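You operate a simulated robot arm through the tools that you are given. There is no shell and no other tool. Be economical: measure what you need, move in short steps, check, and stop when the job is done.

Carry out the task below with a simulated two-armed robot. There is one attempt and no reset: what you move stays moved.

## Task
Put the purple pin in the blue tub. Take the tyre gauge and leave it on top of the thick spacer. Put the carton that says "seals" from the top of the white bench on the yellow panel and the carton labelled "fuses" on the grey card. The order is free. Set down upright: carton.

The check looks at the end state, three seconds after you hand in, the way a careful person would. Anything else that was tipped, shoved, dropped, spilled or broken makes it a failure. A push-on lid holds only when it is set on centred and level and pressed home; a screw cap is set on level and turned clockwise until tight.

## Robot
Two 7-joint arms with fingered hands on one trunk, on a base that drives. Base frame: it is fixed to the floor where the robot stands at the start and does not move with it; the origin is under the middle of the robot, x ahead of it, y to its left, z up. Units: mm, rad, N and s.
The left shoulder is at the start at [70, 169, 1368], the right one opposite. With the tool pointing down near the work surface each hand reaches from about 100 to 640 mm from the robot's upright axis, wherever it stands, measured 20 degrees to its own side. Places, roughly: bulb carton, fuse carton, seal carton [-1250, 5250, 1000]; grey card [-1250, 5500, 1000]; purple pin (3x3x6 cm) [600, -200, 1100]; thick spacer [-1500, 5500, 1000]; tyre gauge [-1250, 5750, 1000]; yellow panel [-1250, 5000, 1000]. Payload 3.4 kg a hand.
The TCP of each hand is the grasp point between the finger pads, 23 mm short of the fingertips. In the tool frame z runs along the fingers and y along their closing line. The gripper opens to 116 mm. The gripper's body begins 65 mm behind the TCP. The gripper is a hand of 4 fingers: y runs from the thumb to the fingers, the wrist lies at [0, 0, -211] in the tool frame.
Orientation is told as [roll, pitch, yaw] about the base's x, y, z axes, in that order, counted from this pose: with the fingers straight down and closing along the base's y, the tool's x points along the base's -x, its y along +y and its z along -z.

## Interface
- The arms move only by the tool jog_arm. It takes "left_moves", "right_moves" or both (then of equal length, played together; a hand with none holds still); each is a list of rows, each a list of 6 numbers: the shift along the base's x, y, z in m, then the turn, a rotation vector about the base's x, y, z in rad. In form: [[tx, ty, tz, rx, ry, rz], ...]. A call has 1 to 12 rows; each row is the pose to reach, as a shift and turn from the pose commanded when the call began. Rows are played at 5 a second. More than 50 mm and 0.15 rad between two rows, and nothing of the call is played. A pose out of reach is approached as far as the arm can. The call stops where the force on the tool passes 40 N (or 10 N more than at its start, if that is more) or the arm is blocked; 0.2 s more then pass. In this call time passes only in rows, and 0.2 s behind the last. The reply holds the time, the measured pose of the TCP, the force on the tool along the base axes, the opening and the grip force, in the units named above and with some noise, with the torque about the TCP (base axes, N m) and any sound that the robot's microphone picked up, and new pictures: "show" is both (left out), scene, wrist or none (wrist: the cameras of the hands that moved).
- Cameras (640 x 400 px; columns grow to the right, rows downward): "scene" is now at [131.3, -42.9, 1625.5]; the picture's right is [-0.45, -0.89, 0.00], its down [-0.41, 0.21, -0.89] and it looks along [0.79, -0.40, -0.46] (base axes); focal length 248 px, centre (320, 200). "left" rides on the left gripper at [-69, 1, -90] in its tool frame; the picture's right is [-0.01, -1.00, 0.00], its down [0.79, -0.01, -0.61] and it looks along [0.61, -0.01, 0.79] (tool axes); focal length 251 px, centre (320, 200). "right" rides on the right gripper at [69, 1, -90] in its tool frame; the picture's right is [-0.01, 1.00, 0.00], its down [-0.79, -0.01, -0.61] and it looks along [-0.61, -0.01, 0.80] (tool axes); focal length 251 px, centre (320, 200). There is no depth. A picture from a camera that has moved, and an enlarged one, comes with that camera's place and axes in the base frame and with its lens. The place of the scene camera against the robot may be out by one fixed shift of up to 18 mm in any direction.
- lift_body(by): slides the trunk up (or, below 0, down) by that many mm; the arms and the scene camera ride with it, the base frame stays. It gives what a move gives, with no picture.
- steer(legs): drives the robot by 1 to 6 legs, each [ahead, left, turn to the left] in mm, mm and rad, along the robot's own axes; the way and the turn of a leg run together, so that a leg with both is an arc; at most 1500 mm and 3.142 rad a leg. The arms and the cameras ride along, it lands a little off, and it stops where it bumps. It gives what a move gives, and a new picture of the scene camera.
- curl_fingers(finger1, finger2, finger3, thumb_bend, hand): sets how far each is bent, from 0 (flat) to 100 (curled in); at 30 the hand is open as for a grip, at 70 the pads meet at the TCP. One left out holds its place. A second passes; each finger stops where it meets its share of the squeeze, and holds until it gets a number again. It is the only way to open and close the hand. It gives what a move gives, with no picture; readings hold the bend of each and the force on the fingers (four entries, about 0 where the hand has none), thumb and palm.
- aim_head(pan, tilt): turns the head with the scene camera to pan (to the left, within 1.501 rad either way) and tilt (down, from -0.506 to 1.204), counted from straight ahead of the robot. It gives what a move gives, and a new picture of the scene camera.
- inspect(camera, box): a new picture of the part [left, top, right, bottom] of that camera's present view, enlarged. The clock stands still meanwhile.
- job_done(): hands the job in; it is judged then, once.

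Work in short steps. Places have to be worked out from the pictures, the camera data and where the tool is seen: move nearer, look again, correct. Check each grasp and each placing, and mend what went wrong. You have 165 turns and 260 pictures in all, those below and enlarged ones among them. Open the grippers and draw the arms clear of the work before you hand the job in, unless the task says otherwise; then end with one line.

The tools are called after "Request:" as a command line: name --argument value ..., lists and objects as JSON in quotes. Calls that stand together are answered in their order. jog_arm: Moves the arms, as the interface text tells. Its arguments: {"type":"object","properties":{"left_moves":{"type":"array"},"right_moves":{"type":"array"},"show":{"type":"string","enum":["both","scene","wrist","none"]}},"required":[]} The other tools are called the same way: lift_body (by) slides the trunk up or down; curl_fingers (finger1, finger2, finger3, thumb_bend, hand) moves the fingers one by one; steer (legs) drives the base; aim_head (pan, tilt) turns the head that bears the scene camera; inspect (camera, box) takes an enlarged picture of a part of a camera's view; job_done () hands the job in.

At the start:

```text
clock: 0.0
left_position: [507.2, 43.7, 1399.7]
left_ee_rot: [-0.001, 0.001, 0.0]
left_ft_force: [0.5, 0.5, 0.0]
left_moment: [0.04, 0.01, 0.04]
left_width: 115.6
left_grasp_force: 0.1
left_shape: jaw
left_bend: [30.0, 30.0, 30.0, 30.0]
left_finger forces: [0.0, 0.0, 0.0, 0.0, 0.0, 0.0]
right_position: [351.1, -334.1, 1429.9]
right_ee_rot: [0.0, 0.0, 0.0]
right_ft_force: [0.3, -0.8, 0.2]
right_moment: [0.02, 0.0, -0.01]
right_width: 115.9
right_grasp_force: 0.0
right_shape: jaw
right_bend: [30.0, 30.0, 30.0, 30.0]
right_finger forces: [0.1, 0.1, 0.0, 0.0, 0.0, 0.0]
trunk travel left (down, up): [-875.0, 65.0]
robot x, y, heading: [-0.4, 1.7, 0.0]
head pan, tilt: [-0.471, 0.475]
```

scene: 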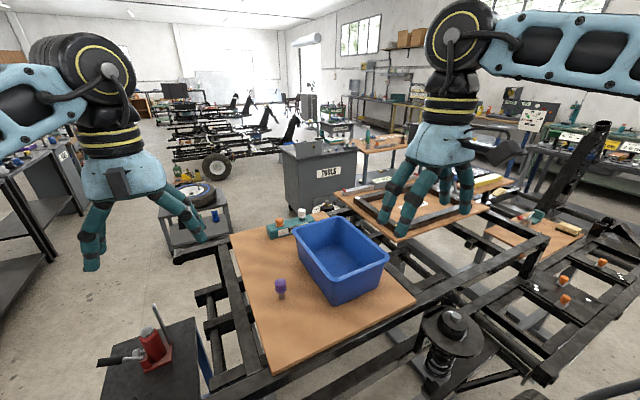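
right: 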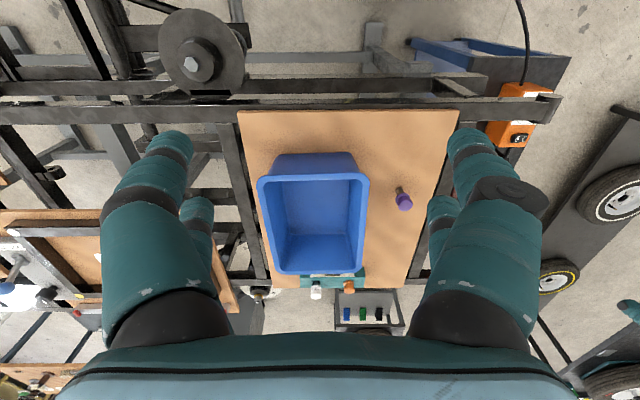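
left: 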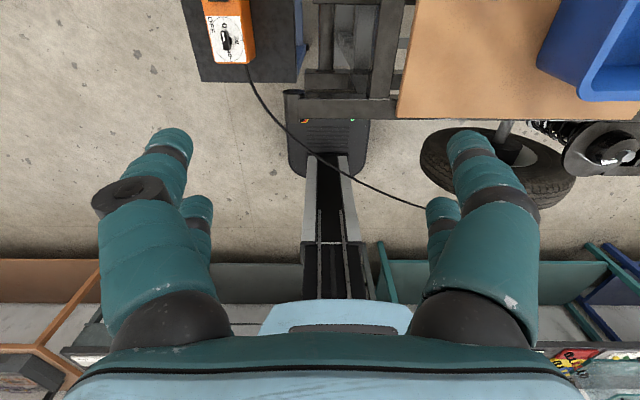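

The wrist and scene views together put the pin near [600, -168, 1100]. I'll enlarge both to get it more exactly.

Request:
inspect --camera "right" --box '[230, 100, 470, 300]'

Request:
inspect --camera "scene" --box '[220, 190, 440, 380]'

```text
2.00 times, centred on (350, 200) of right
camera zoom: at [282.8, -332.3, 1520.7], right [0.01, 1.0, 0.0], down [0.79, -0.01, 0.61], along [0.61, -0.01, -0.8], focal length 503 px, centre (260, 200)
```

zoom: 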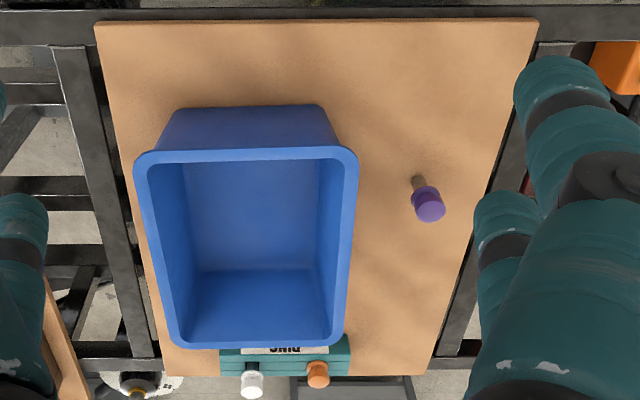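

```text
2.11 times, centred on (330, 285) of scene
camera zoom: at [131.3, -42.9, 1625.5], right [-0.45, -0.89, 0.0], down [-0.41, 0.21, -0.89], along [0.79, -0.4, -0.46], focal length 522 px, centre (299, 21)
```

zoom: 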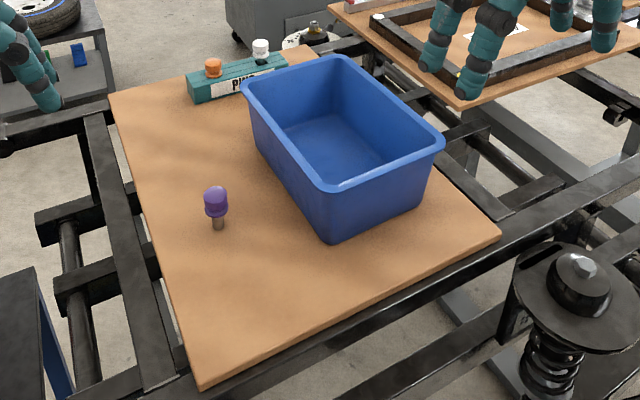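

Triangulating both views puts the pin base at [607,-166,1067], with its top near 1127. The tub's near rim is around y=-255. I'll half-close the right hand, then move it above the pin.

Request:
curl_fingers --hand "right" --finger1 46 --finger2 46 --finger3 46 --thumb_bend 46

Request:
jog_arm --right_moves '[[0.036, 0.024, -0.02, 0, 0, 0], [0.072, 0.048, -0.04, 0, 0, 0], [0.108, 0.072, -0.06, 0, 0, 0], [0.144, 0.096, -0.08, 0, 0, 0], [0.18, 0.12, -0.1, 0, 0, 0], [0.216, 0.144, -0.12, 0, 0, 0], [0.252, 0.168, -0.14, 0, 0, 0], [0.252, 0.168, -0.18, 0, 0, 0]]'

```text
clock: 1.0
left_position: [506.7, 44.9, 1400.0]
left_ee_rot: [-0.001, 0.0, -0.002]
left_ft_force: [0.4, 0.4, 0.1]
left_moment: [0.0, -0.01, -0.01]
left_width: 115.7
left_grasp_force: 0.2
left_shape: jaw
left_bend: [30.0, 30.0, 30.0, 30.0]
left_finger forces: [0.0, 0.1, 0.0, 0.0, 0.0, 0.1]
right_position: [350.1, -333.8, 1431.3]
right_ee_rot: [-0.002, 0.0, 0.001]
right_ft_force: [-0.2, -0.2, 0.3]
right_moment: [-0.01, -0.01, 0.02]
right_width: 70.9
right_grasp_force: 0.1
right_shape: fingers
right_bend: [46.0, 46.0, 46.0, 46.0]
right_finger forces: [0.1, 0.0, 0.0, 0.1, 0.0, 0.0]
trunk travel left (down, up): [-875.0, 65.0]
robot x, y, heading: [1.3, 3.6, 0.002]
head pan, tilt: [-0.471, 0.475]
```

```text
clock: 2.8
left_position: [507.6, 44.6, 1398.8]
left_ee_rot: [-0.001, -0.001, -0.002]
left_ft_force: [0.4, 0.9, 0.4]
left_moment: [0.01, 0.02, 0.01]
left_width: 115.8
left_grasp_force: 0.1
left_shape: jaw
left_bend: [30.0, 30.0, 30.0, 30.0]
left_finger forces: [0.1, 0.0, 0.1, 0.1, 0.0, 0.0]
right_position: [553.1, -197.7, 1255.0]
right_ee_rot: [0.001, 0.0, 0.001]
right_ft_force: [0.3, -0.6, 0.2]
right_moment: [-0.01, -0.02, -0.02]
right_width: 70.0
right_grasp_force: 0.1
right_shape: fingers
right_bend: [46.0, 46.0, 46.0, 46.0]
right_finger forces: [0.0, 0.1, 0.0, 0.0, 0.1, 0.0]
right hand out of reach, approached as far as the arm can: row 6, 7, 8
trunk travel left (down, up): [-875.0, 65.0]
robot x, y, heading: [-1.3, 0.2, 0.001]
head pan, tilt: [-0.471, 0.475]
camera scene: at [131.8, -42.3, 1625.5], right [-0.45, -0.89, 0.0], down [-0.41, 0.21, -0.89], along [0.79, -0.4, -0.46], focal length 248 px, centre (320, 200)
camera right: at [484.3, -194.7, 1344.8], right [0.01, 1.0, 0.0], down [0.79, -0.01, 0.61], along [0.61, 0.0, -0.79], focal length 251 px, centre (320, 200)
```

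scene: 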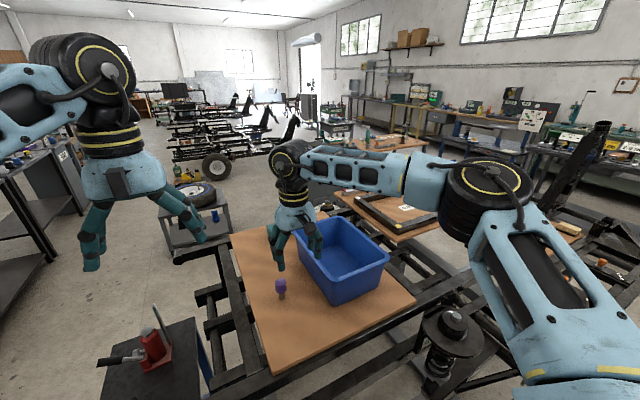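
right: 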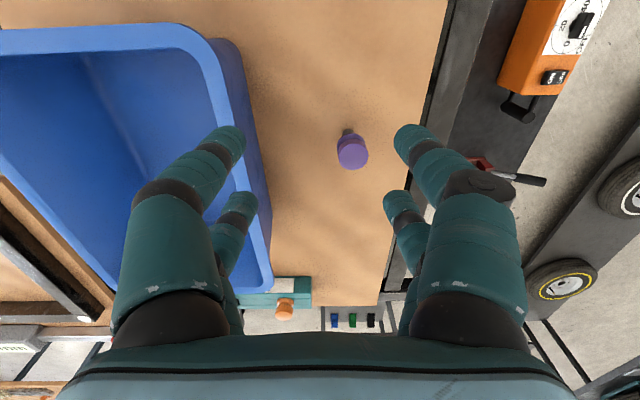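

The arm falls about 50 mm short at [553,-198]. I'll look down to see whether the base has room to drive forward.

Request:
aim_head --pan 0 --tilt 1.2

```text
clock: 3.9
left_position: [506.8, 45.4, 1400.1]
left_ee_rot: [0.0, -0.001, 0.001]
left_ft_force: [-0.7, 1.3, -0.1]
left_moment: [-0.01, -0.04, 0.03]
left_width: 115.7
left_grasp_force: 0.1
left_shape: jaw
left_bend: [30.0, 30.0, 30.0, 30.0]
left_finger forces: [0.0, 0.0, 0.0, 0.0, 0.0, 0.0]
right_position: [553.3, -196.8, 1255.2]
right_ee_rot: [0.001, -0.003, -0.001]
right_ft_force: [0.0, -0.8, -0.9]
right_moment: [0.01, 0.03, 0.01]
right_width: 70.8
right_grasp_force: 0.1
right_shape: fingers
right_bend: [46.0, 46.0, 46.0, 46.0]
right_finger forces: [0.1, 0.0, 0.1, 0.0, 0.1, 0.0]
trunk travel left (down, up): [-875.0, 65.0]
robot x, y, heading: [0.0, -2.3, 0.001]
head pan, tilt: [0.0, 1.201]
camera scene: at [105.4, -1.6, 1569.7], right [0.0, -1.0, 0.0], down [-0.93, 0.0, -0.36], along [0.36, 0.0, -0.93], focal length 248 px, centre (320, 200)
```

scene: 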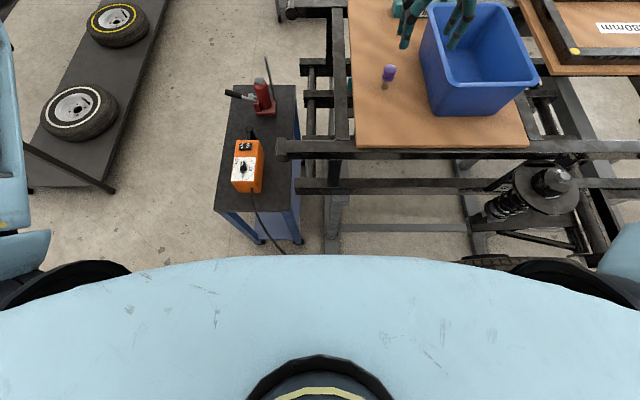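

The small cart and the frame start at about x=410–440, so a short advance should be safe. I'll pull the hand back and up first, then drive 80 mm ahead.

Request:
jog_arm --right_moves '[[-0.03, 0, 0.03, 0, 0, 0], [-0.07, 0, 0.04, 0, 0, 0], [-0.11, 0, 0.04, 0, 0, 0]]' --show "none"

Request:
steer --legs '[[80, 0, 0]]'

```text
clock: 4.7
left_position: [505.2, 43.9, 1401.6]
left_ee_rot: [-0.001, -0.001, -0.001]
left_ft_force: [-0.7, 0.3, -0.2]
left_moment: [0.01, -0.01, 0.01]
left_width: 115.8
left_grasp_force: 0.1
left_shape: jaw
left_bend: [30.0, 30.0, 30.0, 30.0]
left_finger forces: [0.0, 0.0, 0.1, 0.0, 0.0, 0.1]
right_position: [442.3, -196.4, 1296.7]
right_ee_rot: [0.001, -0.002, 0.0]
right_ft_force: [0.5, 0.8, -0.8]
right_moment: [0.06, 0.0, -0.03]
right_width: 70.4
right_grasp_force: 0.1
right_shape: fingers
right_bend: [46.0, 46.0, 46.0, 46.0]
right_finger forces: [0.0, 0.0, 0.1, 0.0, 0.1, 0.1]
trunk travel left (down, up): [-875.0, 65.0]
robot x, y, heading: [-1.8, 1.5, 0.004]
head pan, tilt: [0.0, 1.201]
```

```text
clock: 5.7
left_position: [577.0, 47.1, 1404.1]
left_ee_rot: [0.0, -0.007, 0.0]
left_ft_force: [-0.1, 0.2, 0.2]
left_moment: [0.02, -0.08, -0.02]
left_width: 116.0
left_grasp_force: 0.1
left_shape: jaw
left_bend: [30.0, 30.0, 30.0, 30.0]
left_finger forces: [0.0, 0.1, 0.1, 0.1, 0.1, 0.0]
right_position: [513.4, -194.5, 1300.3]
right_ee_rot: [0.0, -0.007, 0.003]
right_ft_force: [-0.2, 0.5, 1.4]
right_moment: [0.0, -0.05, 0.02]
right_width: 70.2
right_grasp_force: 0.0
right_shape: fingers
right_bend: [46.0, 46.0, 46.0, 46.0]
right_finger forces: [0.0, 0.1, 0.0, 0.0, 0.0, 0.1]
trunk travel left (down, up): [-875.0, 65.0]
robot x, y, heading: [77.0, -3.9, 0.003]
head pan, tilt: [0.0, 1.201]
camera scene: at [173.5, 0.1, 1570.5], right [0.0, -1.0, 0.0], down [-0.93, 0.0, -0.37], along [0.37, 0.0, -0.93], focal length 248 px, centre (320, 200)
```

scene: 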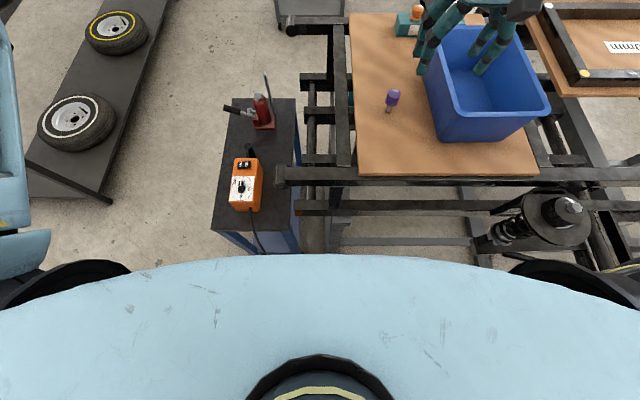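

The drive worked with no bump. The hand is at [513,-194,1300], so I'll move it above the pin at z≈1180.

Request:
jog_arm --right_moves '[[0.03, 0.01, 0, 0, 0, 0], [0.06, 0.024, 0, 0, 0, 0], [0.088, 0.036, -0.01, 0, 0, 0], [0.088, 0.036, -0.05, 0, 0, 0], [0.088, 0.036, -0.09, 0, 0, 0], [0.088, 0.036, -0.115, 0, 0, 0]]' --show "both"

```text
clock: 7.1
left_position: [587.5, 44.7, 1400.5]
left_ee_rot: [0.001, 0.001, 0.0]
left_ft_force: [1.1, 0.7, 0.3]
left_moment: [0.0, -0.05, 0.03]
left_width: 115.8
left_grasp_force: 0.1
left_shape: jaw
left_bend: [30.0, 30.0, 30.0, 30.0]
left_finger forces: [0.0, 0.0, 0.0, 0.1, 0.0, 0.0]
right_position: [603.2, -166.7, 1182.8]
right_ee_rot: [0.002, 0.001, 0.001]
right_ft_force: [-0.4, -0.4, -0.1]
right_moment: [0.0, -0.01, 0.03]
right_width: 70.6
right_grasp_force: 0.1
right_shape: fingers
right_bend: [46.0, 46.0, 46.0, 46.0]
right_finger forces: [0.1, 0.0, 0.1, 0.0, 0.0, 0.0]
right hand out of reach, approached as far as the arm can: row 3, 4, 5, 6
trunk travel left (down, up): [-875.0, 65.0]
robot x, y, heading: [79.2, 1.3, 0.005]
head pan, tilt: [0.0, 1.201]
camera scene: at [185.5, -1.4, 1569.5], right [0.0, -1.0, 0.0], down [-0.93, 0.0, -0.36], along [0.36, 0.0, -0.93], focal length 248 px, centre (320, 200)
camera right: at [534.1, -166.0, 1271.7], right [0.01, 1.0, 0.0], down [0.79, -0.01, 0.61], along [0.61, 0.0, -0.79], focal length 251 px, centre (320, 200)
```

scene: 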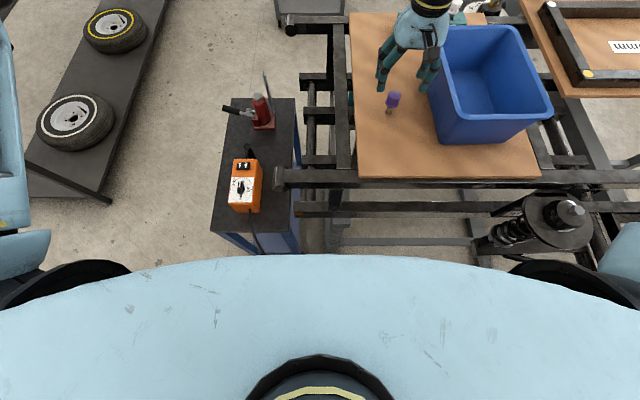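
right: 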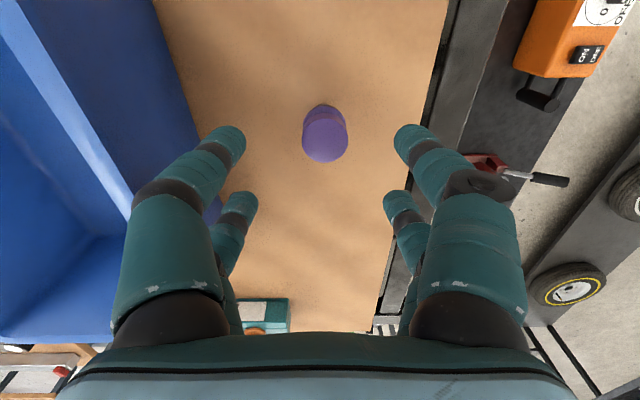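

The pin reads at about [599,-163], centred between the fingers. I'll descend to the head.

Request:
jog_arm --right_moves '[[-0.01, -0.002, -0.03, 0, 0, 0], [-0.01, -0.002, -0.055, 0, 0, 0], [-0.01, -0.002, -0.076, 0, 0, 0]]' --show "wrist"

```text
clock: 7.9
left_position: [586.7, 45.9, 1401.3]
left_ee_rot: [0.0, 0.0, 0.0]
left_ft_force: [0.4, -0.1, 0.8]
left_moment: [0.03, 0.0, -0.02]
left_width: 115.8
left_grasp_force: 0.0
left_shape: jaw
left_bend: [30.0, 30.0, 30.0, 30.0]
left_finger forces: [0.1, 0.0, 0.0, 0.0, 0.1, 0.1]
right_position: [583.0, -179.1, 1112.4]
right_ee_rot: [0.001, -0.002, 0.001]
right_ft_force: [0.6, -0.2, 0.1]
right_moment: [-0.02, 0.01, 0.01]
right_width: 70.4
right_grasp_force: 0.2
right_shape: fingers
right_bend: [46.0, 46.0, 46.0, 46.0]
right_finger forces: [0.1, 0.1, 0.0, 0.0, 0.0, 0.0]
right hand out of reach, approached as far as the arm can: row 2, 3
trunk travel left (down, up): [-875.0, 65.0]
robot x, y, heading: [77.7, 1.0, -0.001]
head pan, tilt: [0.0, 1.201]
camera right: at [514.1, -178.1, 1201.3], right [0.01, 1.0, 0.0], down [0.79, -0.01, 0.61], along [0.61, 0.0, -0.79], focal length 251 px, centre (320, 200)
```

right: 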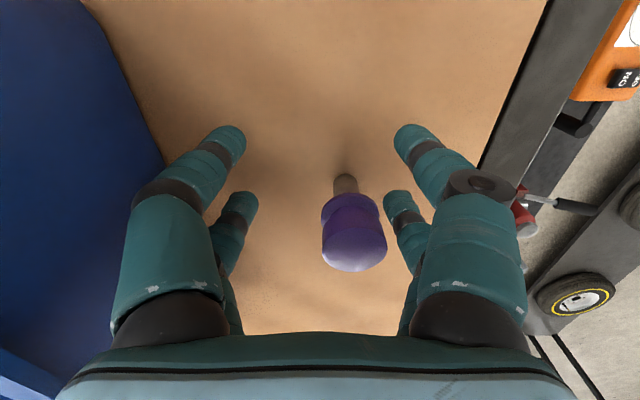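

The hand stopped about 17 mm short and is still unreached in x and y. Reach improves when the trunk is lower, so I'll raise the hand and then lower the trunk by the same amount.

Request:
jog_arm --right_moves '[[-0.02, -0.015, 0.04, 0, 0, 0], [-0.02, -0.015, 0.08, 0, 0, 0], [-0.02, -0.01, 0.12, 0, 0, 0], [-0.02, 0.0, 0.16, 0, 0, 0]]' --show "none"

Request:
lift_body --by -110

```text
clock: 8.9
left_position: [584.3, 45.4, 1400.0]
left_ee_rot: [0.0, -0.001, 0.0]
left_ft_force: [-0.7, -0.1, -0.1]
left_moment: [0.01, -0.01, 0.02]
left_width: 116.0
left_grasp_force: 0.0
left_shape: jaw
left_bend: [30.0, 30.0, 30.0, 30.0]
left_finger forces: [0.0, 0.0, 0.1, 0.0, 0.0, 0.1]
right_position: [562.7, -177.9, 1273.4]
right_ee_rot: [0.001, 0.0, 0.001]
right_ft_force: [-0.9, -0.3, -0.9]
right_moment: [0.02, 0.0, -0.01]
right_width: 70.5
right_grasp_force: 0.0
right_shape: fingers
right_bend: [46.0, 46.0, 46.0, 46.0]
right_finger forces: [0.1, 0.0, 0.0, 0.0, 0.0, 0.0]
trunk travel left (down, up): [-875.0, 65.0]
robot x, y, heading: [79.5, 0.7, -0.001]
head pan, tilt: [0.0, 1.201]
```

```text
clock: 10.4
left_position: [585.7, 44.7, 1290.4]
left_ee_rot: [-0.001, -0.001, 0.0]
left_ft_force: [0.5, 0.9, 0.8]
left_moment: [-0.01, -0.01, 0.0]
left_width: 115.9
left_grasp_force: 0.0
left_shape: jaw
left_bend: [30.0, 30.0, 30.0, 30.0]
left_finger forces: [0.1, 0.0, 0.1, 0.0, 0.0, 0.0]
right_position: [564.1, -179.3, 1162.7]
right_ee_rot: [-0.001, 0.0, 0.002]
right_ft_force: [-0.5, 0.0, -0.6]
right_moment: [-0.01, 0.01, 0.02]
right_width: 70.5
right_grasp_force: 0.1
right_shape: fingers
right_bend: [46.0, 46.0, 46.0, 46.0]
right_finger forces: [0.0, 0.0, 0.0, 0.1, 0.1, 0.0]
trunk travel left (down, up): [-765.0, 175.0]
robot x, y, heading: [77.9, 4.3, -0.001]
head pan, tilt: [0.0, 1.201]
```

The trunk is now lower and the hand is at [563,-179,1163]. I'll go over the pin at [598,-163] and then down.

Request:
jog_arm --right_moves '[[0.018, 0.008, 0.01, 0, 0, 0], [0.035, 0.016, 0.01, 0, 0, 0], [0.035, 0.016, -0.03, 0, 0, 0], [0.035, 0.016, -0.057, 0, 0, 0]]' --show "wrist"

```text
clock: 11.4
left_position: [586.2, 46.2, 1289.9]
left_ee_rot: [0.0, 0.001, 0.0]
left_ft_force: [-0.2, -0.3, -0.9]
left_moment: [0.04, 0.01, 0.01]
left_width: 115.7
left_grasp_force: 0.1
left_shape: jaw
left_bend: [30.0, 30.0, 30.0, 30.0]
left_finger forces: [0.0, 0.1, 0.0, 0.0, 0.1, 0.1]
right_position: [600.4, -163.3, 1107.1]
right_ee_rot: [0.0, 0.0, 0.0]
right_ft_force: [-0.5, 0.1, 0.3]
right_moment: [-0.01, -0.03, -0.03]
right_width: 70.4
right_grasp_force: 0.1
right_shape: fingers
right_bend: [46.0, 46.0, 46.0, 46.0]
right_finger forces: [0.0, 0.0, 0.1, 0.1, 0.1, 0.0]
trunk travel left (down, up): [-765.0, 175.0]
robot x, y, heading: [78.8, 1.2, 0.006]
head pan, tilt: [0.0, 1.201]
camera right: at [531.8, -161.6, 1196.7], right [0.01, 1.0, 0.0], down [0.79, -0.01, 0.61], along [0.61, 0.0, -0.79], focal length 251 px, centre (320, 200)
```

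right: 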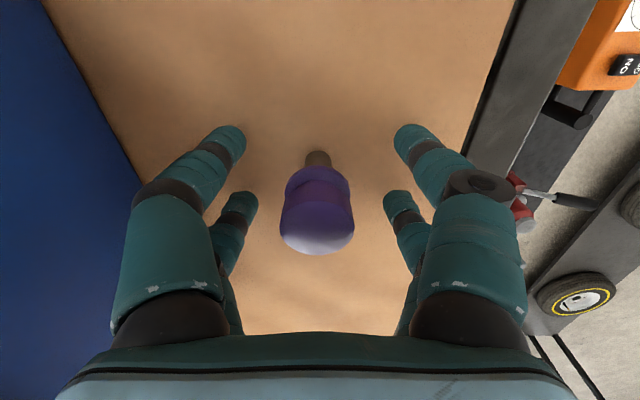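

The pin is centred between the fingers. Closing the hand.

Request:
curl_fingers --hand "right" --finger1 70 --finger2 70 --finger3 70 --thumb_bend 70

Request:
jog_arm --right_moves '[[0, 0, 0.03, 0, 0, 0], [0, 0, 0.06, 0, 0, 0]]' --show "both"

```text
clock: 12.4
left_position: [585.8, 46.0, 1291.7]
left_ee_rot: [-0.001, 0.001, 0.001]
left_ft_force: [0.0, -0.9, 0.3]
left_moment: [-0.04, 0.02, 0.0]
left_width: 115.9
left_grasp_force: 0.0
left_shape: jaw
left_bend: [30.0, 30.0, 30.0, 30.0]
left_finger forces: [0.0, 0.0, 0.0, 0.0, 0.0, 0.0]
right_position: [600.2, -162.1, 1106.5]
right_ee_rot: [0.0, 0.002, 0.001]
right_ft_force: [-0.2, 0.1, 0.1]
right_moment: [0.02, -0.01, 0.01]
right_width: 2.0
right_grasp_force: 0.0
right_shape: fingers
right_bend: [70.0, 70.0, 70.0, 70.0]
right_finger forces: [0.1, 0.0, 0.0, 0.1, 0.1, 0.0]
trunk travel left (down, up): [-765.0, 175.0]
robot x, y, heading: [76.7, 2.5, 0.001]
head pan, tilt: [0.0, 1.201]
```

```text
clock: 13.0
left_position: [585.5, 45.2, 1291.1]
left_ee_rot: [0.001, 0.0, 0.0]
left_ft_force: [1.2, 0.2, 0.2]
left_moment: [0.02, -0.02, 0.03]
left_width: 115.9
left_grasp_force: 0.0
left_shape: jaw
left_bend: [30.0, 30.0, 30.0, 30.0]
left_finger forces: [0.1, 0.1, 0.0, 0.0, 0.0, 0.0]
right_position: [598.4, -165.2, 1166.6]
right_ee_rot: [0.0, -0.003, 0.001]
right_ft_force: [-0.3, -0.9, -0.4]
right_moment: [-0.01, 0.0, 0.02]
right_width: 1.9
right_grasp_force: 0.6
right_shape: fingers
right_bend: [70.0, 70.0, 70.0, 70.0]
right_finger forces: [0.2, 0.4, 0.3, 0.0, 0.3, 0.0]
trunk travel left (down, up): [-765.0, 175.0]
robot x, y, heading: [75.6, 1.8, 0.002]
head pan, tilt: [0.0, 1.201]
camera scene: at [183.7, -0.7, 1459.6], right [0.0, -1.0, 0.0], down [-0.93, 0.0, -0.36], along [0.36, 0.0, -0.93], focal length 248 px, centre (320, 200)
camera right: at [529.5, -163.4, 1256.9], right [0.01, 1.0, 0.0], down [0.79, -0.01, 0.61], along [0.61, 0.0, -0.79], focal length 251 px, centre (320, 200)
```

scene: 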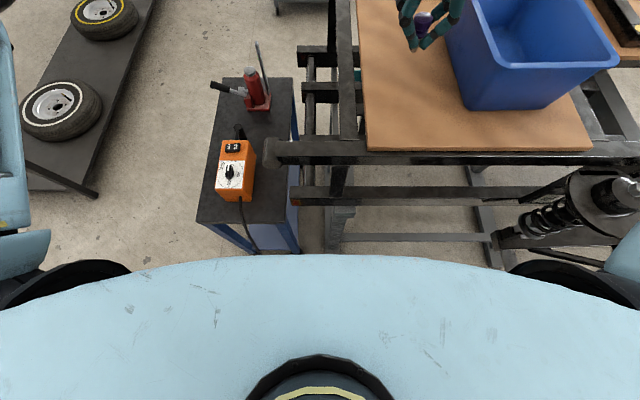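
right: 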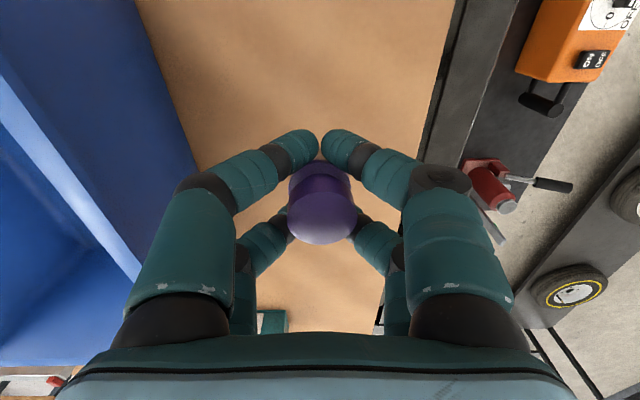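

The fingers are closed around the stem under the head, and the pin rose with the hand. I'll lift it above the rim and carry it over the tub centre, about [575,-340].

Request:
jog_arm --right_moves '[[0, 0, 0.04, 0, 0, 0], [0, 0, 0.08, 0, 0, 0], [-0.01, 0, 0.12, 0, 0, 0], [-0.02, -0.04, 0.13, 0, 0, 0], [-0.02, -0.08, 0.13, 0, 0, 0], [-0.02, -0.12, 0.13, 0, 0, 0], [-0.02, -0.15, 0.13, 0, 0, 0], [-0.02, -0.175, 0.13, 0, 0, 0]]' --show "wrist"

```text
clock: 14.8
left_position: [586.1, 43.1, 1290.9]
left_ee_rot: [0.001, 0.0, 0.0]
left_ft_force: [-0.2, 0.2, 0.0]
left_moment: [0.03, 0.02, 0.01]
left_width: 115.9
left_grasp_force: 0.0
left_shape: jaw
left_bend: [30.0, 30.0, 30.0, 30.0]
left_finger forces: [0.1, 0.1, 0.0, 0.1, 0.0, 0.0]
right_position: [580.0, -340.6, 1294.1]
right_ee_rot: [0.002, 0.001, 0.002]
right_ft_force: [-0.2, -0.5, 0.0]
right_moment: [0.02, -0.03, 0.0]
right_width: 1.6
right_grasp_force: 0.5
right_shape: fingers
right_bend: [70.0, 70.0, 70.0, 70.0]
right_finger forces: [0.2, 0.3, 0.3, 0.0, 0.4, 0.0]
right hand out of reach, approached as far as the arm can: row 2, 3
trunk travel left (down, up): [-765.0, 175.0]
robot x, y, heading: [75.8, 0.2, -0.001]
head pan, tilt: [0.0, 1.201]
camera right: at [510.9, -339.0, 1384.3], right [0.01, 1.0, 0.0], down [0.79, -0.01, 0.61], along [0.61, 0.0, -0.79], focal length 251 px, centre (320, 200)
```

right: 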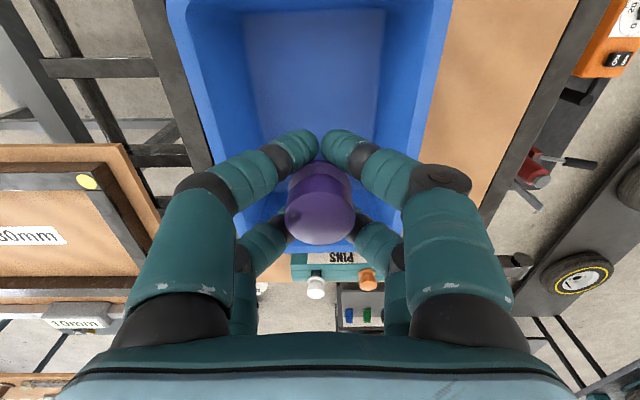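

The hand is over the middle of the tub, so I'll lower the pin almost to its floor.

Request:
jog_arm --right_moves '[[0, 0, -0.04, 0, 0, 0], [0, 0, -0.08, 0, 0, 0], [0, 0, -0.12, 0, 0, 0], [0, 0, -0.15, 0, 0, 0], [0, 0, -0.17, 0, 0, 0]]' --show "wrist"

```text
clock: 16.0
left_position: [586.6, 45.5, 1290.8]
left_ee_rot: [0.0, 0.0, 0.0]
left_ft_force: [0.1, -0.4, 0.3]
left_moment: [0.0, -0.01, 0.03]
left_width: 115.8
left_grasp_force: 0.1
left_shape: jaw
left_bend: [30.0, 30.0, 30.0, 30.0]
left_finger forces: [0.1, 0.0, 0.1, 0.0, 0.0, 0.0]
right_position: [578.3, -340.2, 1123.9]
right_ee_rot: [0.0, 0.0, 0.003]
right_ft_force: [-0.4, 0.6, 0.1]
right_moment: [0.02, 0.01, 0.0]
right_width: 1.5
right_grasp_force: 0.3
right_shape: fingers
right_bend: [70.0, 70.0, 70.0, 70.0]
right_finger forces: [0.2, 0.2, 0.3, 0.0, 0.3, 0.0]
trunk travel left (down, up): [-765.0, 175.0]
robot x, y, heading: [79.9, 0.9, 0.006]
head pan, tilt: [0.0, 1.201]
camera right: at [509.7, -338.1, 1214.3], right [0.01, 1.0, 0.0], down [0.8, -0.01, 0.61], along [0.61, 0.0, -0.8], focal length 251 px, centre (320, 200)
```

right: 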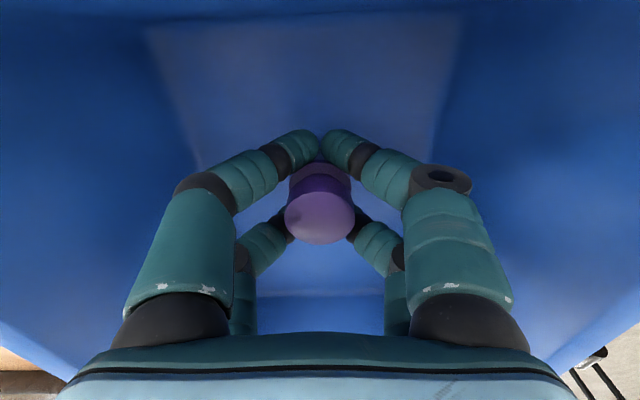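

It's just above the floor. I'll release, then withdraw straight up.

Request:
curl_fingers --hand "right" --finger1 46 --finger2 46 --finger3 46 --thumb_bend 46

Request:
jog_arm --right_moves '[[0, 0, 0.04, 0, 0, 0], [0, 0, 0.08, 0, 0, 0], [0, 0, 0.12, 0, 0, 0], [0, 0, 0.16, 0, 0, 0], [-0.03, 0, 0.2, 0, 0, 0], [-0.07, 0, 0.22, 0, 0, 0]]' --show "wrist"

```text
clock: 17.0
left_position: [586.1, 46.3, 1290.3]
left_ee_rot: [0.0, 0.0, -0.001]
left_ft_force: [-0.4, -0.4, -0.2]
left_moment: [-0.01, 0.03, 0.01]
left_width: 116.1
left_grasp_force: 0.0
left_shape: jaw
left_bend: [30.0, 30.0, 30.0, 30.0]
left_finger forces: [0.0, 0.0, 0.0, 0.0, 0.1, 0.1]
right_position: [577.6, -339.1, 1126.1]
right_ee_rot: [-0.001, 0.001, 0.001]
right_ft_force: [0.9, -0.2, 0.6]
right_moment: [-0.01, -0.01, -0.01]
right_width: 69.3
right_grasp_force: 0.1
right_shape: fingers
right_bend: [46.0, 46.0, 46.0, 46.0]
right_finger forces: [0.0, 0.0, 0.1, 0.0, 0.0, 0.0]
trunk travel left (down, up): [-765.0, 175.0]
robot x, y, heading: [80.1, 2.1, -0.001]
head pan, tilt: [0.0, 1.201]
```

```text
clock: 18.4
left_position: [580.7, 46.7, 1292.2]
left_ee_rot: [0.0, -0.004, -0.002]
left_ft_force: [0.2, -0.2, -0.6]
left_moment: [0.0, -0.03, 0.02]
left_width: 115.9
left_grasp_force: 0.0
left_shape: jaw
left_bend: [30.0, 30.0, 30.0, 30.0]
left_finger forces: [0.0, 0.1, 0.0, 0.0, 0.1, 0.0]
right_position: [505.2, -336.9, 1346.9]
right_ee_rot: [-0.003, -0.002, 0.002]
right_ft_force: [0.0, -0.1, 0.1]
right_moment: [-0.03, -0.03, 0.0]
right_width: 69.6
right_grasp_force: 0.0
right_shape: fingers
right_bend: [46.0, 46.0, 46.0, 46.0]
right_finger forces: [0.0, 0.1, 0.1, 0.0, 0.0, 0.1]
trunk travel left (down, up): [-765.0, 175.0]
robot x, y, heading: [75.7, -0.4, 0.001]
head pan, tilt: [0.0, 1.201]
camera right: at [435.7, -336.9, 1436.7], right [0.01, 1.0, 0.0], down [0.79, -0.01, 0.61], along [0.61, 0.0, -0.79], focal length 251 px, centre (320, 200)
```

right: 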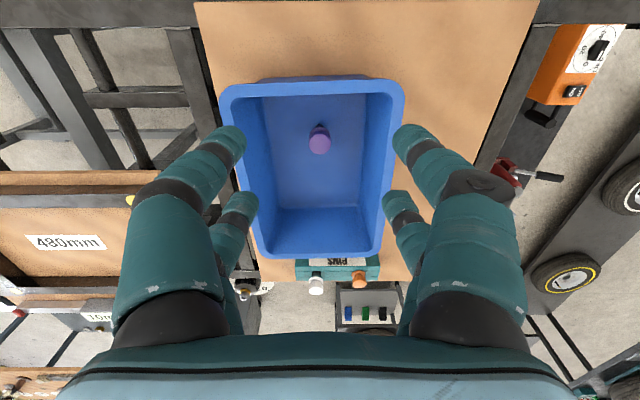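

The pin stands in the tub. Next I'll pull both arms in, back off and look around towards the far bench on the left and behind.

Request:
jog_arm --left_moves '[[-0.03, 0.03, 0, 0, 0, 0], [-0.07, 0.06, 0, 0, 0, 0], [-0.11, 0.09, 0, 0, 0, 0], [-0.15, 0.11, 0, 0, 0, 0], [-0.19, 0.12, 0, 0, 0, 0], [-0.23, 0.13, 0, 0, 0, 0]]' --right_moves '[[-0.03, 0, 0.02, 0, 0, 0], [-0.06, 0, 0.03, 0, 0, 0], [-0.09, 0.01, 0.03, 0, 0, 0], [-0.11, 0.02, 0.03, 0, 0, 0], [-0.13, 0.03, 0.03, 0, 0, 0], [-0.15, 0.04, 0.03, 0, 0, 0]]' --show "none"

Request:
aim_head --pan 1.5 --tilt 0.4

Request:
steer --legs '[[-120, 0, 0]]'

```text
clock: 19.8
left_position: [354.9, 177.1, 1290.0]
left_ee_rot: [-0.001, -0.002, -0.001]
left_ft_force: [0.4, 1.1, 0.5]
left_moment: [-0.02, 0.0, 0.01]
left_width: 115.8
left_grasp_force: 0.1
left_shape: jaw
left_bend: [30.0, 30.0, 30.0, 30.0]
left_finger forces: [0.0, 0.0, 0.0, 0.0, 0.0, 0.1]
right_position: [354.9, -296.5, 1377.4]
right_ee_rot: [0.0, -0.002, 0.001]
right_ft_force: [-0.2, 0.6, 0.0]
right_moment: [-0.05, 0.01, -0.03]
right_width: 69.4
right_grasp_force: 0.1
right_shape: fingers
right_bend: [46.0, 46.0, 46.0, 46.0]
right_finger forces: [0.0, 0.0, 0.1, 0.1, 0.1, 0.0]
trunk travel left (down, up): [-765.0, 175.0]
robot x, y, heading: [80.1, 3.9, -0.004]
head pan, tilt: [0.0, 1.201]
```

```text
clock: 21.4
left_position: [357.9, 176.4, 1291.3]
left_ee_rot: [-0.001, -0.001, 0.0]
left_ft_force: [0.3, 0.1, -0.1]
left_moment: [0.02, 0.0, -0.03]
left_width: 115.9
left_grasp_force: 0.1
left_shape: jaw
left_bend: [30.0, 30.0, 30.0, 30.0]
left_finger forces: [0.0, 0.0, 0.0, 0.0, 0.1, 0.1]
right_position: [359.0, -298.4, 1376.7]
right_ee_rot: [0.0, 0.0, 0.002]
right_ft_force: [0.4, -0.4, -0.1]
right_moment: [-0.03, -0.03, -0.03]
right_width: 69.4
right_grasp_force: 0.1
right_shape: fingers
right_bend: [46.0, 46.0, 46.0, 46.0]
right_finger forces: [0.0, 0.0, 0.0, 0.0, 0.0, 0.0]
trunk travel left (down, up): [-765.0, 175.0]
robot x, y, heading: [77.8, -0.3, -0.004]
head pan, tilt: [1.499, 0.4]
camera scene: at [134.9, 91.5, 1522.4], right [1.0, -0.07, 0.0], down [-0.03, -0.39, -0.92], along [0.07, 0.92, -0.39], focal length 248 px, centre (320, 200)
```

scene: 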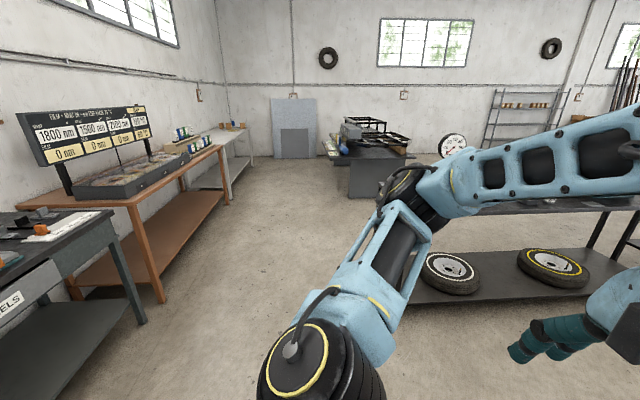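

```text
clock: 22.6
left_position: [238.2, 176.3, 1289.8]
left_ee_rot: [0.0, 0.003, 0.0]
left_ft_force: [0.0, 0.2, 0.2]
left_moment: [0.02, 0.03, 0.0]
left_width: 115.8
left_grasp_force: 0.0
left_shape: jaw
left_bend: [30.0, 30.0, 30.0, 30.0]
left_finger forces: [0.1, 0.0, 0.0, 0.1, 0.0, 0.1]
right_position: [239.2, -298.4, 1376.2]
right_ee_rot: [0.002, 0.002, 0.0]
right_ft_force: [-1.0, -0.3, 0.3]
right_moment: [-0.01, 0.01, 0.01]
right_width: 69.5
right_grasp_force: 0.0
right_shape: fingers
right_bend: [46.0, 46.0, 46.0, 46.0]
right_finger forces: [0.0, 0.1, 0.0, 0.0, 0.0, 0.0]
trunk travel left (down, up): [-765.0, 175.0]
robot x, y, heading: [-41.7, 0.7, 0.001]
head pan, tilt: [1.499, 0.4]
camera scene: at [16.6, 91.5, 1522.3], right [1.0, -0.07, 0.0], down [-0.03, -0.39, -0.92], along [0.07, 0.92, -0.39], focal length 248 px, centre (320, 200)
```

scene: 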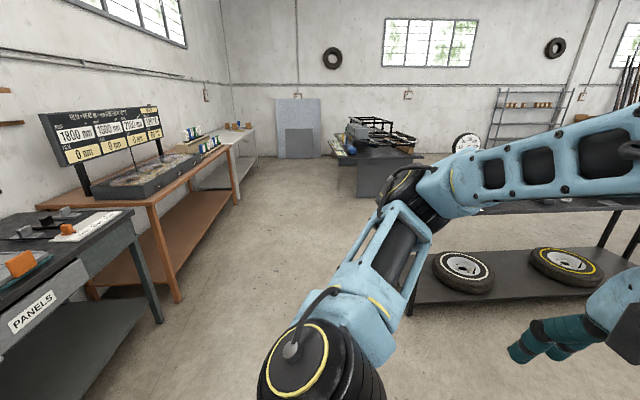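

The lane along +y is clear: benches on the left have their edges near x≈-1000 and the tyre shelf is at x≥800. I'll turn left and drive up the lane.

Request:
steer --legs '[[0, 0, 1.571], [1400, 100, 0], [1400, 150, 0]]'

Request:
aim_head --pan 0.6 --tilt 0.4

```text
clock: 40.0
left_position: [-449.0, 3089.2, 1291.1]
left_ee_rot: [0.0, 0.001, 1.557]
left_ft_force: [0.2, 0.7, 0.0]
left_moment: [0.03, 0.01, -0.01]
left_width: 115.9
left_grasp_force: 0.0
left_shape: jaw
left_bend: [30.0, 30.0, 30.0, 30.0]
left_finger forces: [0.0, 0.0, 0.0, 0.0, 0.1, 0.0]
right_position: [25.0, 3084.3, 1376.9]
right_ee_rot: [0.0, 0.0, 1.557]
right_ft_force: [-0.1, -0.3, 0.8]
right_moment: [0.03, -0.05, -0.03]
right_width: 69.7
right_grasp_force: 0.1
right_shape: fingers
right_bend: [46.0, 46.0, 46.0, 46.0]
right_finger forces: [0.1, 0.0, 0.0, 0.0, 0.1, 0.1]
trunk travel left (down, up): [-765.0, 175.0]
robot x, y, heading: [-277.5, 2812.4, 1.55]
head pan, tilt: [1.499, 0.4]
camera scene: at [-369.0, 2865.0, 1522.5], right [0.09, 1.0, 0.0], down [0.39, -0.03, -0.92], along [-0.92, 0.08, -0.39], focal length 248 px, centre (320, 200)
```

scene: 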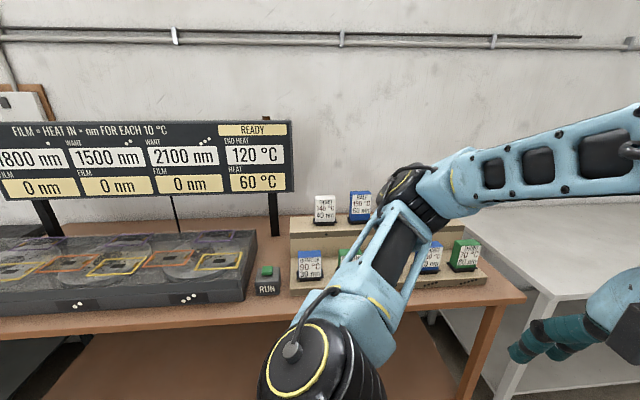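

```text
clock: 41.2
left_position: [-447.9, 3091.7, 1289.9]
left_ee_rot: [-0.001, 0.001, 1.559]
left_ft_force: [-0.4, 0.6, -0.9]
left_moment: [0.01, -0.01, -0.03]
left_width: 115.9
left_grasp_force: 0.0
left_shape: jaw
left_bend: [30.0, 30.0, 30.0, 30.0]
left_finger forces: [0.0, 0.0, 0.0, 0.0, 0.0, 0.0]
right_position: [25.5, 3083.9, 1376.5]
right_ee_rot: [-0.002, -0.001, 1.557]
right_ft_force: [-0.8, -0.4, 0.8]
right_moment: [-0.05, 0.0, 0.01]
right_width: 69.6
right_grasp_force: 0.1
right_shape: fingers
right_bend: [46.0, 46.0, 46.0, 46.0]
right_finger forces: [0.1, 0.0, 0.1, 0.0, 0.1, 0.0]
trunk travel left (down, up): [-765.0, 175.0]
robot x, y, heading: [-276.0, 2807.5, 1.557]
head pan, tilt: [0.6, 0.4]
camera scene: at [-328.1, 2934.6, 1522.5], right [0.83, 0.55, 0.0], down [0.22, -0.32, -0.92], along [-0.51, 0.77, -0.39], focal length 248 px, centre (320, 200)
```

scene: 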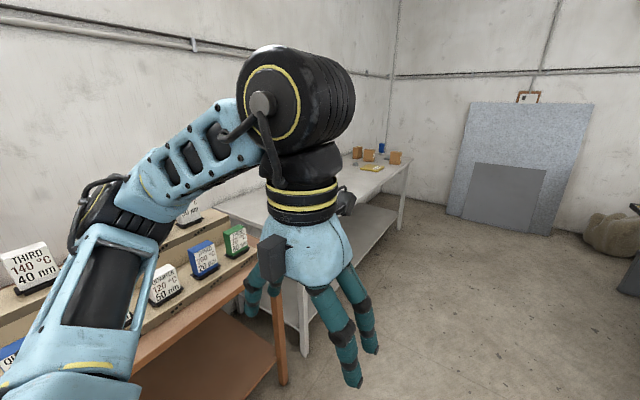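

The white bench starts around y=3750 with its front leg at x≈-1020. I'll drive on to y≈5250 in the open lane, then turn to face it.

Request:
steer --legs '[[1250, 0, 0], [1200, 0, 0], [0, 0, 1.571]]'

Request:
aim_head --pan 0 --tilt 0.5

```text
clock: 57.1
left_position: [-529.7, 5118.0, 1290.4]
left_ee_rot: [0.0, 0.0, 3.092]
left_ft_force: [0.3, 0.2, 0.1]
left_moment: [0.0, -0.01, -0.01]
left_width: 115.9
left_grasp_force: 0.0
left_shape: jaw
left_bend: [30.0, 30.0, 30.0, 30.0]
left_finger forces: [0.0, 0.0, 0.0, 0.0, 0.0, 0.0]
right_position: [-507.3, 5591.2, 1375.9]
right_ee_rot: [0.001, 0.0, 3.095]
right_ft_force: [0.0, -0.3, 0.3]
right_moment: [-0.03, 0.02, 0.02]
right_width: 69.6
right_grasp_force: 0.1
right_shape: fingers
right_bend: [46.0, 46.0, 46.0, 46.0]
right_finger forces: [0.1, 0.0, 0.0, 0.0, 0.0, 0.2]
trunk travel left (down, up): [-765.0, 175.0]
robot x, y, heading: [-238.9, 5278.2, 3.098]
head pan, tilt: [0.6, 0.4]
camera scene: at [-371.2, 5232.1, 1522.5], right [-0.52, 0.85, 0.0], down [0.33, 0.2, -0.92], along [-0.78, -0.48, -0.39], focal length 248 px, centre (320, 200)
```

scene: 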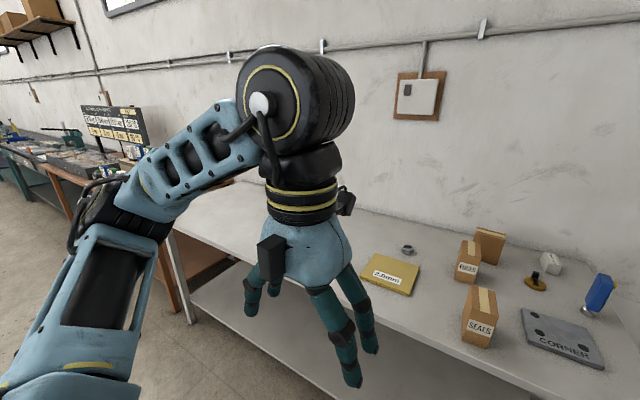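

```text
clock: 58.1
left_position: [-528.9, 5117.4, 1289.9]
left_ee_rot: [0.002, 0.001, 3.091]
left_ft_force: [0.1, -0.7, -0.7]
left_moment: [0.01, -0.01, 0.03]
left_width: 116.1
left_grasp_force: 0.1
left_shape: jaw
left_bend: [30.0, 30.0, 30.0, 30.0]
left_finger forces: [0.1, 0.0, 0.0, 0.0, 0.1, 0.0]
right_position: [-505.5, 5590.1, 1377.3]
right_ee_rot: [0.0, 0.001, 3.095]
right_ft_force: [0.0, -0.4, 0.4]
right_moment: [0.03, -0.03, 0.0]
right_width: 69.6
right_grasp_force: 0.0
right_shape: fingers
right_bend: [46.0, 46.0, 46.0, 46.0]
right_finger forces: [0.0, 0.0, 0.1, 0.0, 0.1, 0.0]
trunk travel left (down, up): [-765.0, 175.0]
robot x, y, heading: [-239.0, 5280.2, 3.098]
head pan, tilt: [0.0, 0.499]
camera scene: at [-383.2, 5284.8, 1513.3], right [0.05, 1.0, 0.0], down [0.48, -0.02, -0.88], along [-0.88, 0.04, -0.48], focal length 248 px, centre (320, 200)
```

scene: 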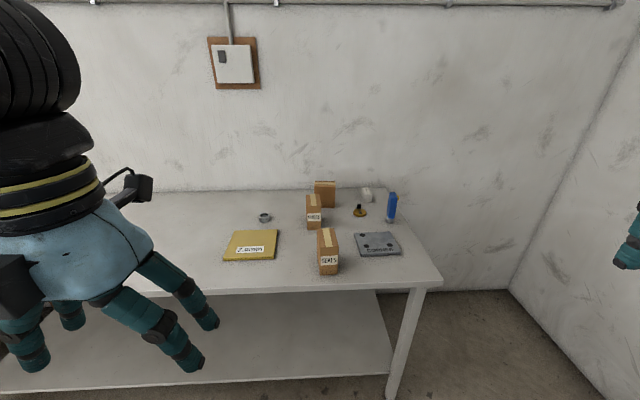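

Request:
inspect --camera "scene" --box '[210, 170, 430, 300]'

```text
2.91 times, centred on (320, 235) of scene
camera zoom: at [-383.2, 5284.8, 1513.3], right [0.05, 1.0, 0.0], down [0.48, -0.02, -0.88], along [-0.88, 0.04, -0.48], focal length 722 px, centre (320, 98)
```

zoom: 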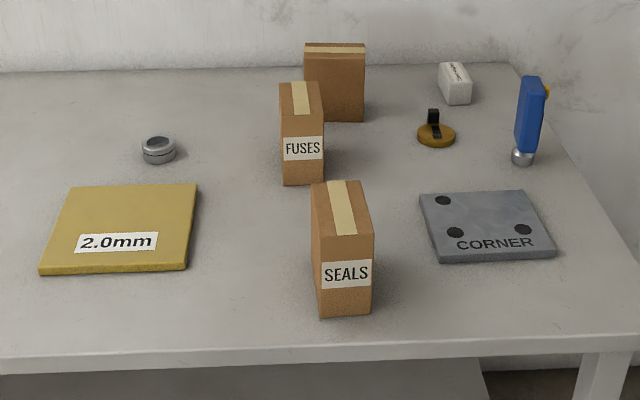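

I see the yellow panel "2.0mm", the grey plate "CORNER", three cartons, the blue gauge standing up, a ring, an amber disc and a white block. I need a closer look to tell which is the thick spacer.

Request:
inspect --camera "scene" --box '[340, 180, 410, 230]'

Request:
inspect --camera "scene" --box '[240, 190, 310, 240]'

```text
8.00 times, centred on (375, 205) of scene
camera zoom: at [-383.2, 5284.8, 1513.3], right [0.05, 1.0, 0.0], down [0.48, -0.02, -0.88], along [-0.88, 0.04, -0.48], focal length 1985 px, centre (-120, 160)
```

zoom: 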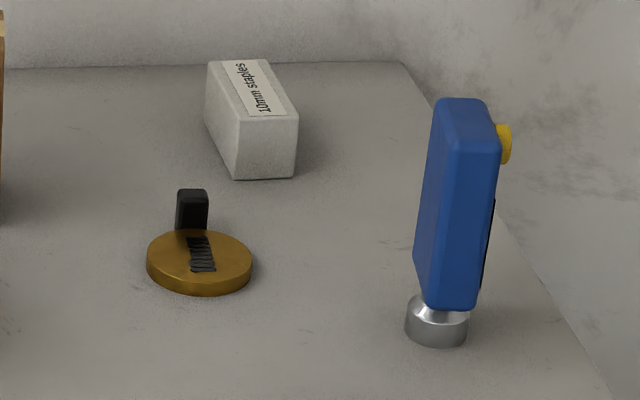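

```text
8.00 times, centred on (275, 215) of scene
camera zoom: at [-383.2, 5284.8, 1513.3], right [0.05, 1.0, 0.0], down [0.48, -0.02, -0.88], along [-0.88, 0.04, -0.48], focal length 1985 px, centre (680, 80)
```

zoom: 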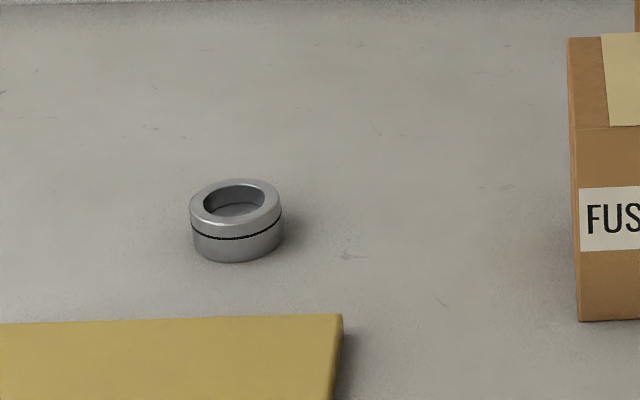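

The coarse places match the blue upright tool as the tyre gauge ([-1312,5643]) and probably the amber disc as the spacer ([-1388,5522]). I'll drive nearer with the heading straightened and look again.

Request:
steer --legs '[[200, 0, 0.044], [110, 0, 0]]'

Request:
aim_head --pan -0.15 --tilt 0.75

```text
clock: 60.4
left_position: [-828.1, 5111.6, 1290.7]
left_ee_rot: [0.001, -0.001, 3.137]
left_ft_force: [-0.5, -0.3, 0.1]
left_moment: [-0.01, 0.03, 0.03]
left_width: 116.0
left_grasp_force: 0.0
left_shape: jaw
left_bend: [30.0, 30.0, 30.0, 30.0]
left_finger forces: [0.1, 0.0, 0.0, 0.1, 0.0, 0.0]
right_position: [-825.9, 5585.0, 1378.5]
right_ee_rot: [0.0, -0.001, 3.136]
right_ft_force: [0.2, -0.4, 0.2]
right_moment: [0.02, 0.03, 0.0]
right_width: 69.3
right_grasp_force: 0.0
right_shape: fingers
right_bend: [46.0, 46.0, 46.0, 46.0]
right_finger forces: [0.1, 0.0, 0.0, 0.1, 0.1, 0.0]
trunk travel left (down, up): [-765.0, 175.0]
robot x, y, heading: [-551.2, 5287.1, 3.135]
head pan, tilt: [0.0, 0.499]
camera scene: at [-689.5, 5284.9, 1513.6], right [0.01, 1.0, 0.0], down [0.48, 0.0, -0.88], along [-0.88, 0.01, -0.48], focal length 248 px, centre (320, 200)
```

scene: 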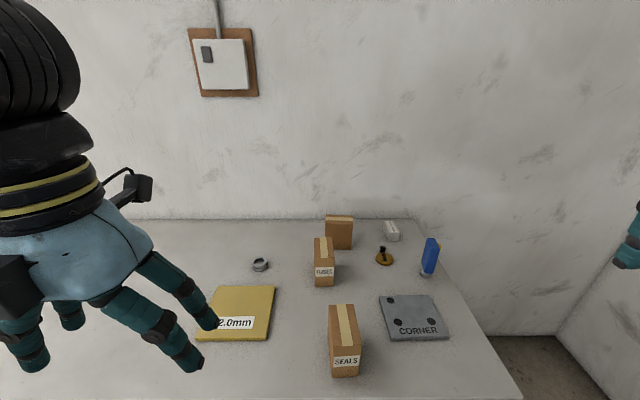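

```text
clock: 61.2
left_position: [-831.8, 5111.9, 1290.4]
left_ee_rot: [0.0, 0.001, 3.136]
left_ft_force: [0.4, -0.4, 1.2]
left_moment: [-0.01, 0.01, -0.03]
left_width: 116.1
left_grasp_force: 0.1
left_shape: jaw
left_bend: [30.0, 30.0, 30.0, 30.0]
left_finger forces: [0.0, 0.1, 0.1, 0.1, 0.1, 0.0]
right_position: [-829.8, 5585.2, 1376.6]
right_ee_rot: [-0.001, 0.002, 3.137]
right_ft_force: [0.0, -0.1, 0.2]
right_moment: [-0.01, 0.0, -0.03]
right_width: 69.6
right_grasp_force: 0.1
right_shape: fingers
right_bend: [46.0, 46.0, 46.0, 46.0]
right_finger forces: [0.0, 0.0, 0.1, 0.1, 0.1, 0.0]
trunk travel left (down, up): [-765.0, 175.0]
robot x, y, heading: [-548.6, 5282.5, 3.134]
head pan, tilt: [-0.15, 0.75]
camera scene: at [-684.1, 5297.2, 1491.2], right [0.15, 0.99, 0.0], down [0.67, -0.11, -0.73], along [-0.72, 0.11, -0.68], focal length 248 px, centre (320, 200)
```

scene: 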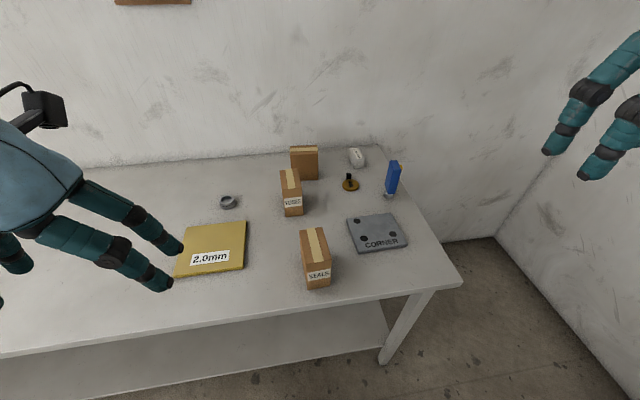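

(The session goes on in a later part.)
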